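You operate a simulated robot arm through the tools that you are given. There is no shell and no other tool. Be economical: measure what you need, move in short steps, check, and stop when the job is done.

Carry out the task below with a simulated robot arm. There is one attempt and no reset: what you move stays moved.

TASK
Fetch the yellow cord strap and set it on top of the flat black case.
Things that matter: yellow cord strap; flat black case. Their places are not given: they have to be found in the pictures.

It is judged by the outcome, as a careful person would: the job done as asked, and still so three seconds after it is handed in. It fails if anything else is knocked over, pushed out of place, dropped, spilled or broken.

THE ROBOT
A 7-joint arm with a two-finger parallel gripper, fixed in place. Base frame: the origin is at the foot of the arm, x ahead of it, y to its left, z up; the work surface is at about z = 760. Lengths are in mm, angles in rad, forces in N, time in s.
With the tool pointing down near the work surface it reaches from about 300 to 700 mm from the base axis. Its first joint turns from -1.152 to 1.152 rad. Payload 1.57 kg.
Tool frame: the origin (TCP) lies between the finger pads and is the grasp point; the fingertips stand 30 mm ahead of it; z points along the fingers, y is the line along which they close. The gripper opens to 110 mm. The fingers are 24 mm wide and 12 mm thick; the gripper's body (48 by 112 mm) begins 78 mm behind the TCP.
Orientation is that of the tool frame in the base frame, as a unit quaternion [x, y, z, w]. With the fingers straight down and closing along the base's y, the tool's x points along the base's -x, its y along +y and its z along -z.

THE INTERFACE
- The arm moves only by the tool nudge_tool. Its argument "rows" is a list of rows, each a list of 2 entries, a list of its own where there are three numbers: the shift along the base's x, y, z in mm, then the turn, a rotation vector about the base's x, y, z in rad. In form: [[[x, y, z], [rx, ry, rz]], ...]. A call has 1 to 10 rows; each row shifts and turns the commanded pose from where the row before left it. "jaw" is the closure in counts, from 0 (fully open) to 255 (shut), set as the call begins (left out, the last holds). A row lasts 0.2 s, in which the tool goes at most 50 mm and 0.15 rad; a call with a longer step from one row to the next is refused whole, and so is a gripper value outside its range. A pose out of reach is approached as far as the arm can. The call stops where the force on the tool passes 40 N (or 10 N more than at its start, if that is more) or the arm is blocked; 0.2 s more then pass. The fingers move at their own pace (about 108 mm/s each) and stop on an object; they squeeze with about 24 N. The grip force told is the motor's: it shows also when the fingers shut on nothing. Time passes only in rows, and 0.2 s behind the last, so rows that do not move let the fingers close. It gives the time, the measured TCP pose, the force on the tool (base axes), the opening and the grip force at its end, in the units of the frame above (readings bear some noise).
- Cameras (640 x 400 px; columns grow to the right, rows downward): "scene" is fixed at [169.3, -394.4, 1403.2]; the picture's right is [0.74, -0.67, 0.00], its down [-0.38, -0.42, -0.82] and it looks along [0.55, 0.61, -0.57] (base axes); focal length 310 px, centre (320, 200). "wrist" rides on the gripper at [-36, 0, -80] in the tool frame; the picture's right is [0.00, -1.00, 0.00], its down [0.97, 0.00, -0.24] and it looks along [0.24, 0.00, 0.97] (tool axes); focal length 218 px, centre (320, 200).
- grab_frame(camera): a new picture of that camera. No time passes.
- measure_at(camera, pixels): there is no depth. For up to 12 entries [column, row, z] of the newest picture of that camera ("zoom" is the newest enlarged one), the place [x, y] in the base frame at which the ray of that pixel passes the height z, good to about 2 mm. No time passes.
- close_up(camera, box): a new picture of the part [left, top, right, bottom] of that camera's present view, enlarged. No time passes.
- finish_job(): hands the job in; it is judged then, once.

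Work in short steps. Measure before you move; look again where a grasp or a placing could have gone wrong, and mend it. You have 60 turns and 26 pictures in all, the two below and enlarged ones among them. Open the gripper and draw the arm clear of the work before you hand the job in, unless the task says otherwise; then end with one line.

The tools are called by a JSON object that holds its "name" and its "arguments". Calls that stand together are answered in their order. nudge_tool: Moves the arm, as the interface text tells. Its arguments: {"type":"object","properties":{"rows":{"type":"array"},"jaw":{"type":"number"}},"required":["rows"]} The other tools are called the same way: grab_frame (camera) takes a picture; measure_at (camera, pixels) gives the place at which the rays of pixels pass given heights; close_up (camera, box) takes an enlarged picture of a part of a camera's view; finish_job () hands the job in.

At the start:

```text
clock: 0.0
tool_pos: [484.5, -41.8, 1045.3]
ee_rot: [0.0, 1.0, 0.0, 0.0]
contact_force: [0.4, -0.7, 0.2]
opening: 109.8
gripper_force: 0.0
```

scene: 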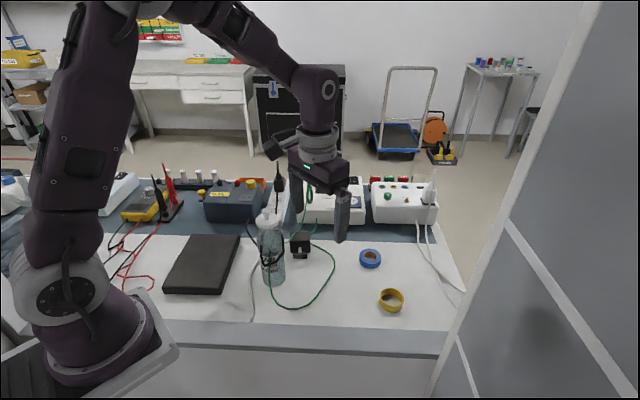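
wrist: 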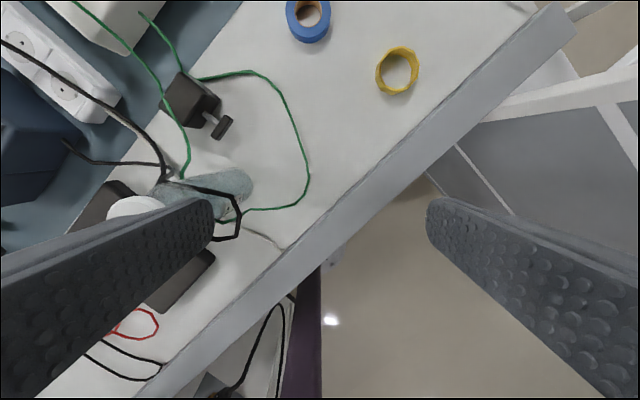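

The yellow ring shows at scene (391,300) and the black case at about (202,264). I enlarge both and measure them.

{"name": "close_up", "arguments": {"camera": "scene", "box": [340, 240, 440, 320]}}

{"name": "close_up", "arguments": {"camera": "wrist", "box": [340, 20, 460, 120]}}

{"name": "measure_at", "arguments": {"camera": "scene", "pixels": [[195, 235, 780], [240, 236, 780], [222, 294, 780], [163, 291, 780], [391, 300, 770], [391, 312, 760], [380, 295, 775], [403, 297, 775], [272, 280, 760], [268, 215, 960]]}}

{"name": "measure_at", "arguments": {"camera": "wrist", "pixels": [[397, 71, 770], [376, 71, 770], [418, 71, 770], [397, 47, 770], [397, 95, 770]]}}

```text
5.00 times, centred on (390, 280) of scene
```

zoom: 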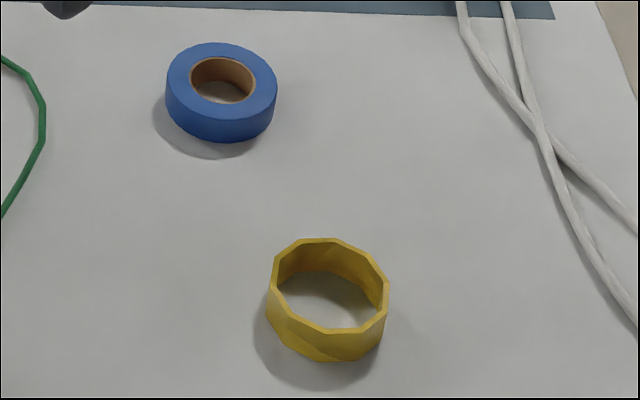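

```text
4.00 times, centred on (400, 70) of wrist
```

zoom: 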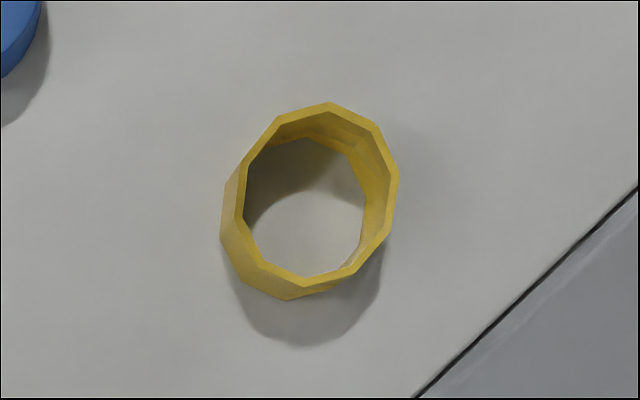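

```text
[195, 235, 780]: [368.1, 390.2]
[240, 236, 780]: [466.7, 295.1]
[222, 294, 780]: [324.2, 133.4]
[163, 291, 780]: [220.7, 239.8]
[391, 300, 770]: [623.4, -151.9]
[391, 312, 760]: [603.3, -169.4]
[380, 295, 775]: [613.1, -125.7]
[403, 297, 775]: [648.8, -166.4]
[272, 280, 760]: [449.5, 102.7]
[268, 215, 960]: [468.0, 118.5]
```

```text
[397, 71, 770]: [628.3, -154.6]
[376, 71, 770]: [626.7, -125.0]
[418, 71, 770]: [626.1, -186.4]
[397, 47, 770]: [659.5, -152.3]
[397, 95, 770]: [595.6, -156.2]
```

The ring centres near (625,-155), about 55 mm across and 20 mm high. I move above it, with the gripper open, to look closer.

{"name": "nudge_tool", "arguments": {"rows": [[[28, -22.6, -25], [0, 0, 0]], [[28, -22.6, -25], [0, 0, 0]], [[28, -22.6, -25], [0, 0, 0]], [[28, -22.6, -25], [0, 0, 0]], [[28, -22.6, -25], [0, 0, 0]], [[0, 0, 0], [0, 0, 0]]], "jaw": 0}}

{"name": "grab_frame", "arguments": {"camera": "wrist"}}

{"name": "close_up", "arguments": {"camera": "scene", "box": [150, 200, 310, 300]}}

```text
clock: 1.4
tool_pos: [622.9, -153.1, 918.6]
ee_rot: [0.001, 1.0, 0.001, 0.0]
contact_force: [-0.9, 0.0, -0.7]
opening: 109.9
gripper_force: 0.1
```

```text
21 pictures are left
```

wrist: 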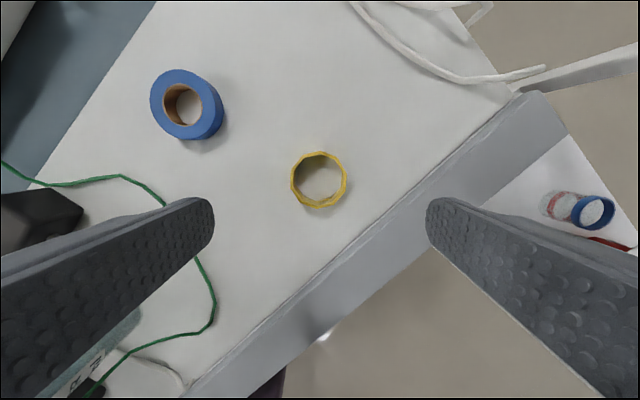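

```text
4.00 times, centred on (230, 250) of scene
```

zoom: 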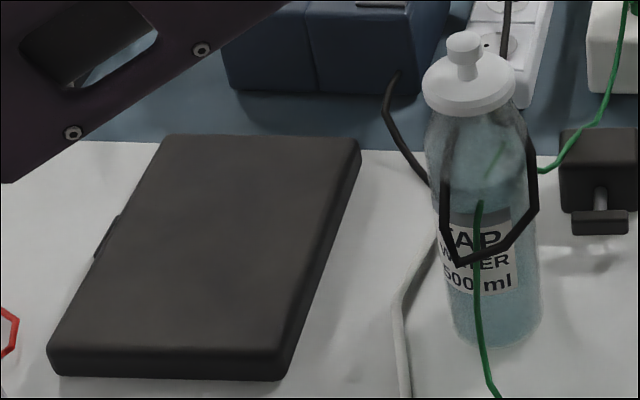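

The ring is at wrist (319,180). I measure its rim extents, and the case's top and base corners in the zoom.

{"name": "measure_at", "arguments": {"camera": "wrist", "pixels": [[290, 180, 780], [347, 180, 780], [319, 151, 780], [319, 208, 780], [319, 180, 780], [319, 180, 770]]}}

{"name": "measure_at", "arguments": {"camera": "zoom", "pixels": [[280, 380, 760], [280, 358, 785], [280, 358, 780], [280, 358, 775], [48, 352, 780], [165, 135, 780], [360, 140, 780], [55, 376, 760], [463, 35, 960], [510, 340, 760]]}}

```text
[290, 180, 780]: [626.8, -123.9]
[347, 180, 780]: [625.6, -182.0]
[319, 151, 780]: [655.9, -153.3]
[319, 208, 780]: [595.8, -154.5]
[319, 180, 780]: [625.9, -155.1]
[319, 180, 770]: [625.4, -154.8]
```

```text
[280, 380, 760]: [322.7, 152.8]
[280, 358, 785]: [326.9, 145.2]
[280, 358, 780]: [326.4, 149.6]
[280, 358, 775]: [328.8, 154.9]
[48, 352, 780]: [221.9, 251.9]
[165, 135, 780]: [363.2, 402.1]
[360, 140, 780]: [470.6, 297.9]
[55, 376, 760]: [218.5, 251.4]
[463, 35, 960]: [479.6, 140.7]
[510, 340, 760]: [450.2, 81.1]
```

The ring centre is (625.5,-154), about 58 mm across, and the case top is near z 778 with its centre at about (346,275). I descend with the open jaws straddling the ring.

{"name": "nudge_tool", "arguments": {"rows": [[[2.5, -1, -40], [0, 0, 0]], [[0, 0, -40], [0, 0, 0]], [[0, 0, -30], [0, 0, 0]], [[0, 0, -15], [0, 0, 0]], [[0, 0, 0], [0, 0, 0]]]}}

{"name": "grab_frame", "arguments": {"camera": "wrist"}}

```text
clock: 2.6
tool_pos: [625.6, -157.1, 793.2]
ee_rot: [0.0, 1.0, 0.0, 0.0]
contact_force: [0.5, 0.7, -0.2]
opening: 109.9
gripper_force: 0.0
```

```text
19 pictures are left
```

wrist: 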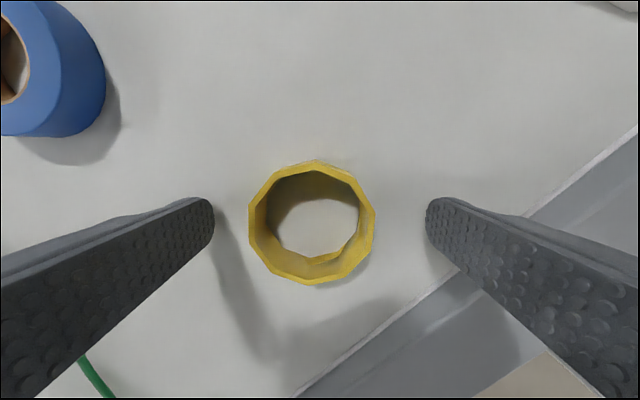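

The ring (312,222) is centred between the fingertips at (213,215) and (427,215). I close.

{"name": "nudge_tool", "arguments": {"rows": [[[0, 0, 0], [0, 0, 0]], [[0, 0, 0], [0, 0, 0]], [[0, 0, 0], [0, 0, 0]], [[0, 0, 0], [0, 0, 0]]], "jaw": 255}}

{"name": "grab_frame", "arguments": {"camera": "wrist"}}

```text
clock: 3.6
tool_pos: [625.4, -155.9, 794.7]
ee_rot: [0.0, 1.0, 0.001, -0.001]
contact_force: [0.0, -0.2, -0.2]
opening: 54.7
gripper_force: 24.3
```

```text
18 pictures are left
```

wrist: 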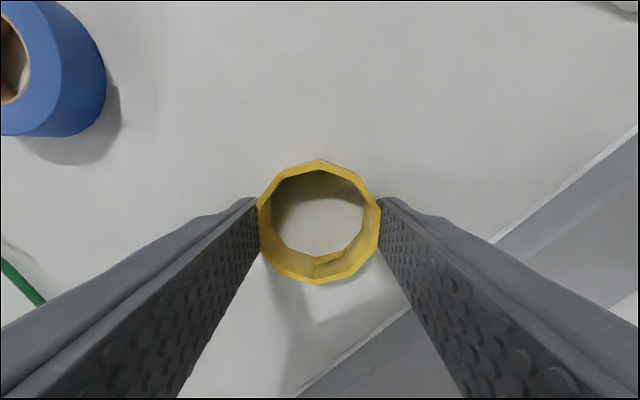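

Ring gripped (opening 54.7, 24 N). I lift well above the bottle (its cap is near z 1000) and check the hold.

{"name": "nudge_tool", "arguments": {"rows": [[[0, 0, 20], [0, 0, 0]], [[0, 0, 35], [0, 0, 0]], [[0, 0, 45], [0, 0, 0]], [[0, 0, 45], [0, 0, 0]], [[-10, 0, 45], [0, 0, 0]], [[-10, 0, 45], [0, 0, 0]], [[-10, 0, 45], [0, 0, 0]], [[-10, 0, 35], [0, 0, 0]], [[0, 0, 0], [0, 0, 0]]]}}

{"name": "grab_frame", "arguments": {"camera": "wrist"}}

```text
clock: 5.6
tool_pos: [585.4, -152.7, 1110.0]
ee_rot: [0.0, 1.0, 0.0, 0.0]
contact_force: [0.9, 0.7, 0.0]
opening: 54.6
gripper_force: 24.2
```

```text
17 pictures are left
```

wrist: 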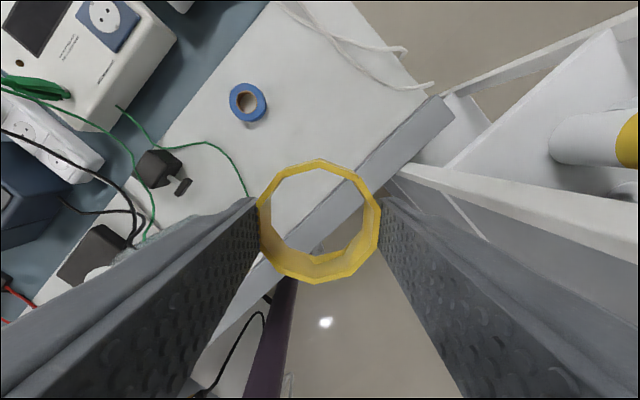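

Ring is held firmly. I swing it inward, then across at this height toward the case.

{"name": "nudge_tool", "arguments": {"rows": [[[-34, 25.5, 0], [0, 0, 0]], [[-34, 25.5, 0], [0, 0, 0]], [[-34, 25.5, 0], [0, 0, 0]], [[-34, 25.5, 0], [0, 0, 0]], [[-34, 25.5, 0], [0, 0, 0]], [[-30, 25.5, 0], [0, 0, 0]], [[0, 0, 0], [0, 0, 0]]]}}

{"name": "nudge_tool", "arguments": {"rows": [[[-5.5, 39.3, 0], [0, 0, 0]], [[-5.5, 39.3, 0], [0, 0, 0]], [[-5.5, 39.3, 0], [0, 0, 0]], [[-5.5, 39.3, 0], [0, 0, 0]], [[-5.5, 39.3, 0], [0, 0, 0]], [[-5.5, 39.3, 0], [0, 0, 0]], [[-5.5, 39.3, 0], [0, 0, 0]], [[0, 0, 0], [0, 0, 0]]]}}

{"name": "grab_frame", "arguments": {"camera": "wrist"}}

{"name": "grab_frame", "arguments": {"camera": "scene"}}

```text
clock: 7.2
tool_pos: [385.7, 0.4, 1108.1]
ee_rot: [0.0, 1.0, 0.0, 0.0]
contact_force: [0.8, 0.0, 0.6]
opening: 54.4
gripper_force: 24.0
```

```text
clock: 9.0
tool_pos: [350.3, 273.6, 1108.9]
ee_rot: [0.0, 1.0, 0.0, 0.0]
contact_force: [-0.7, 0.0, -0.2]
opening: 54.1
gripper_force: 24.0
```

```text
16 pictures are left
```

wrist: 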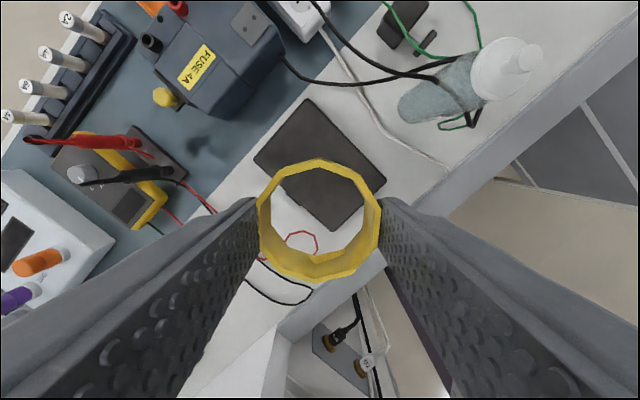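

```text
15 pictures are left
```

scene: 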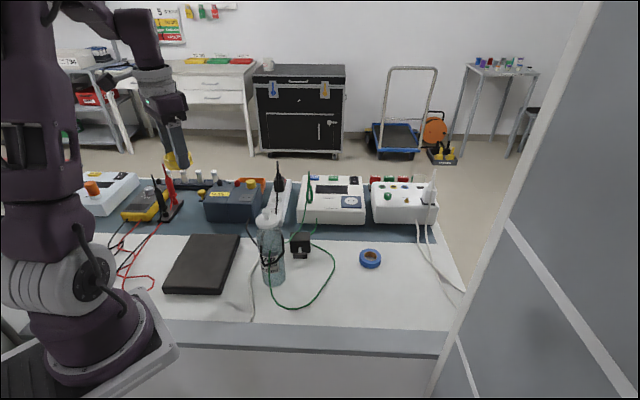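

Case corners in the wrist view are (306,97), (387,180), (334,231) and (253,161). I measure them at the top height.

{"name": "measure_at", "arguments": {"camera": "wrist", "pixels": [[306, 97, 778], [387, 180, 778], [334, 231, 778], [253, 161, 778], [320, 165, 778], [435, 108, 990]]}}

```text
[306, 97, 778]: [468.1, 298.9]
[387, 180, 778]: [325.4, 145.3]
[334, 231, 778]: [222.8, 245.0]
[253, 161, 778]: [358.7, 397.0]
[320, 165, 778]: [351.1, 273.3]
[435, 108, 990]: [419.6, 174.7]
```

The case centre is (344,272), so the tool is over it. I descend to about 30 mm above the top.

{"name": "nudge_tool", "arguments": {"rows": [[[-6, -1, -40], [0, 0, 0]], [[0, 0, -45], [0, 0, 0]], [[0, 0, -45], [0, 0, 0]], [[0, 0, -45], [0, 0, 0]], [[0, 0, -45], [0, 0, 0]], [[0, 0, -30], [0, 0, 0]], [[0, 0, -20], [0, 0, 0]], [[0, 0, 0], [0, 0, 0]]]}}

{"name": "close_up", "arguments": {"camera": "scene", "box": [120, 180, 280, 300]}}

```text
clock: 10.8
tool_pos: [342.3, 271.0, 839.7]
ee_rot: [0.0, 1.0, 0.0, 0.0]
contact_force: [0.3, 0.0, 0.5]
opening: 54.4
gripper_force: 23.8
```

```text
3.33 times, centred on (200, 240) of scene
```

zoom: 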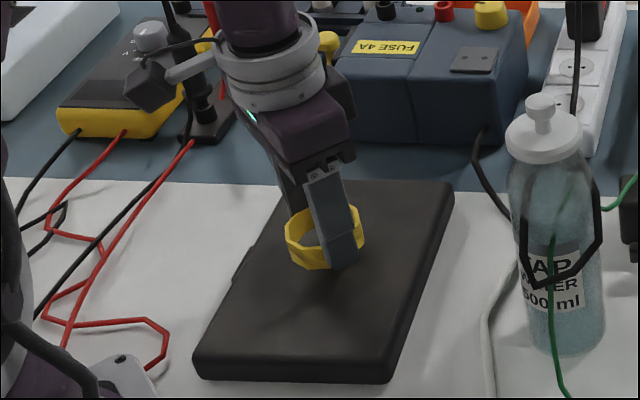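

The ring hangs over the middle of the case, clear of everything. I lower in smaller steps until contact.

{"name": "nudge_tool", "arguments": {"rows": [[[0, 0, -12], [0, 0, 0]], [[0, 0, -8], [0, 0, 0]], [[0, 0, -3], [0, 0, 0]], [[0, 0, 0], [0, 0, 0]]]}}

{"name": "close_up", "arguments": {"camera": "scene", "box": [160, 210, 240, 270]}}

```text
clock: 11.4
tool_pos: [342.4, 273.1, 823.3]
ee_rot: [0.001, 1.0, 0.0, 0.0]
contact_force: [-4.0, -3.8, 21.6]
opening: 54.5
gripper_force: 24.2
stopped in row 3: the force on the tool passed its limit (the readings are from after the stop); the commanded pose is now the measured one
```

```text
6.67 times, centred on (200, 240) of scene
```

zoom: 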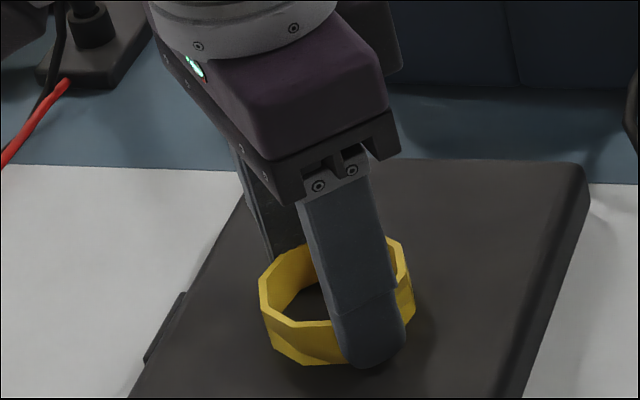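

Contact with the case top is made, with 22 N upward. I ease up 1 mm and open the jaws.

{"name": "nudge_tool", "arguments": {"rows": [[[0, 0, 1], [0, 0, 0]], [[0, 0, 0], [0, 0, 0]]]}}

{"name": "nudge_tool", "arguments": {"rows": [[[0, 0, 0], [0, 0, 0]], [[0, 0, 0], [0, 0, 0]], [[0, 0, 0], [0, 0, 0]]], "jaw": 0}}

{"name": "grab_frame", "arguments": {"camera": "wrist"}}

```text
clock: 12.0
tool_pos: [342.9, 272.3, 823.1]
ee_rot: [0.001, 1.0, 0.001, -0.001]
contact_force: [-0.2, 1.9, 1.1]
opening: 54.6
gripper_force: 24.1
```

```text
clock: 12.8
tool_pos: [343.6, 272.5, 824.4]
ee_rot: [0.0, 1.0, 0.0, 0.0]
contact_force: [-0.4, 0.1, 0.1]
opening: 110.0
gripper_force: 0.0
```

```text
12 pictures are left
```

wrist: 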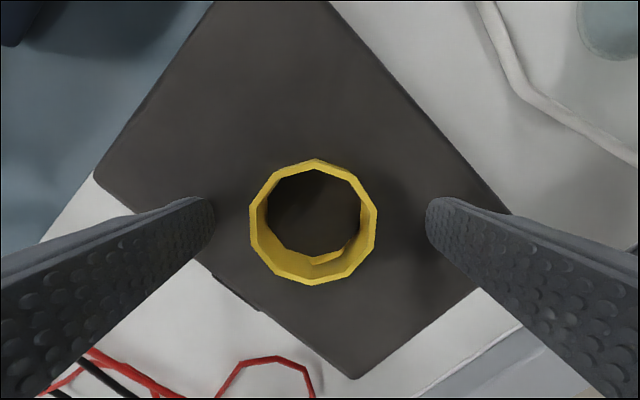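

The ring rests flat on the case, free of both fingers. I raise straight up and check.

{"name": "nudge_tool", "arguments": {"rows": [[[0, 0, 20], [0, 0, 0]], [[0, 0, 40], [0, 0, 0]], [[0, 0, 45], [0, 0, 0]], [[0, 0, 45], [0, 0, 0]], [[0, 0, 45], [0, 0, 0]], [[0, 0, 45], [0, 0, 0]], [[0, 0, 40], [0, 0, 0]], [[0, 0, 0], [0, 0, 0]]]}}

{"name": "grab_frame", "arguments": {"camera": "scene"}}

```text
clock: 14.6
tool_pos: [341.7, 272.1, 1104.3]
ee_rot: [0.001, 1.0, 0.0, 0.0]
contact_force: [0.6, -1.1, 0.3]
opening: 110.0
gripper_force: 0.1
```

```text
11 pictures are left
```

scene: 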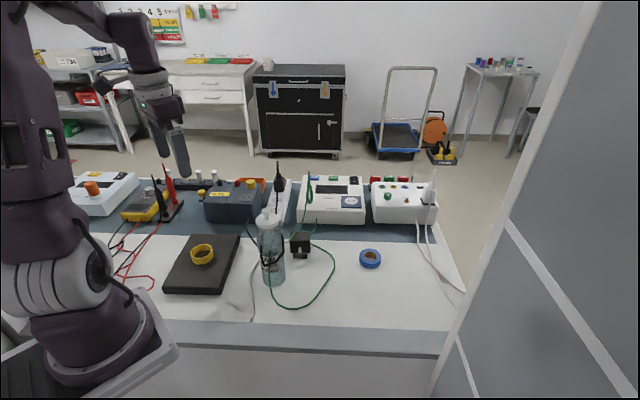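

The yellow strap sits on the case at (202,254). The case and everything else are in their places and the arm is clear, so I hand in.

{"name": "finish_job", "arguments": {}}

```text
The job is handed in.
```

The yellow cord strap is on top of the flat black case, near its middle. The last picture shows nothing else moved; the gripper is open and the arm is clear.
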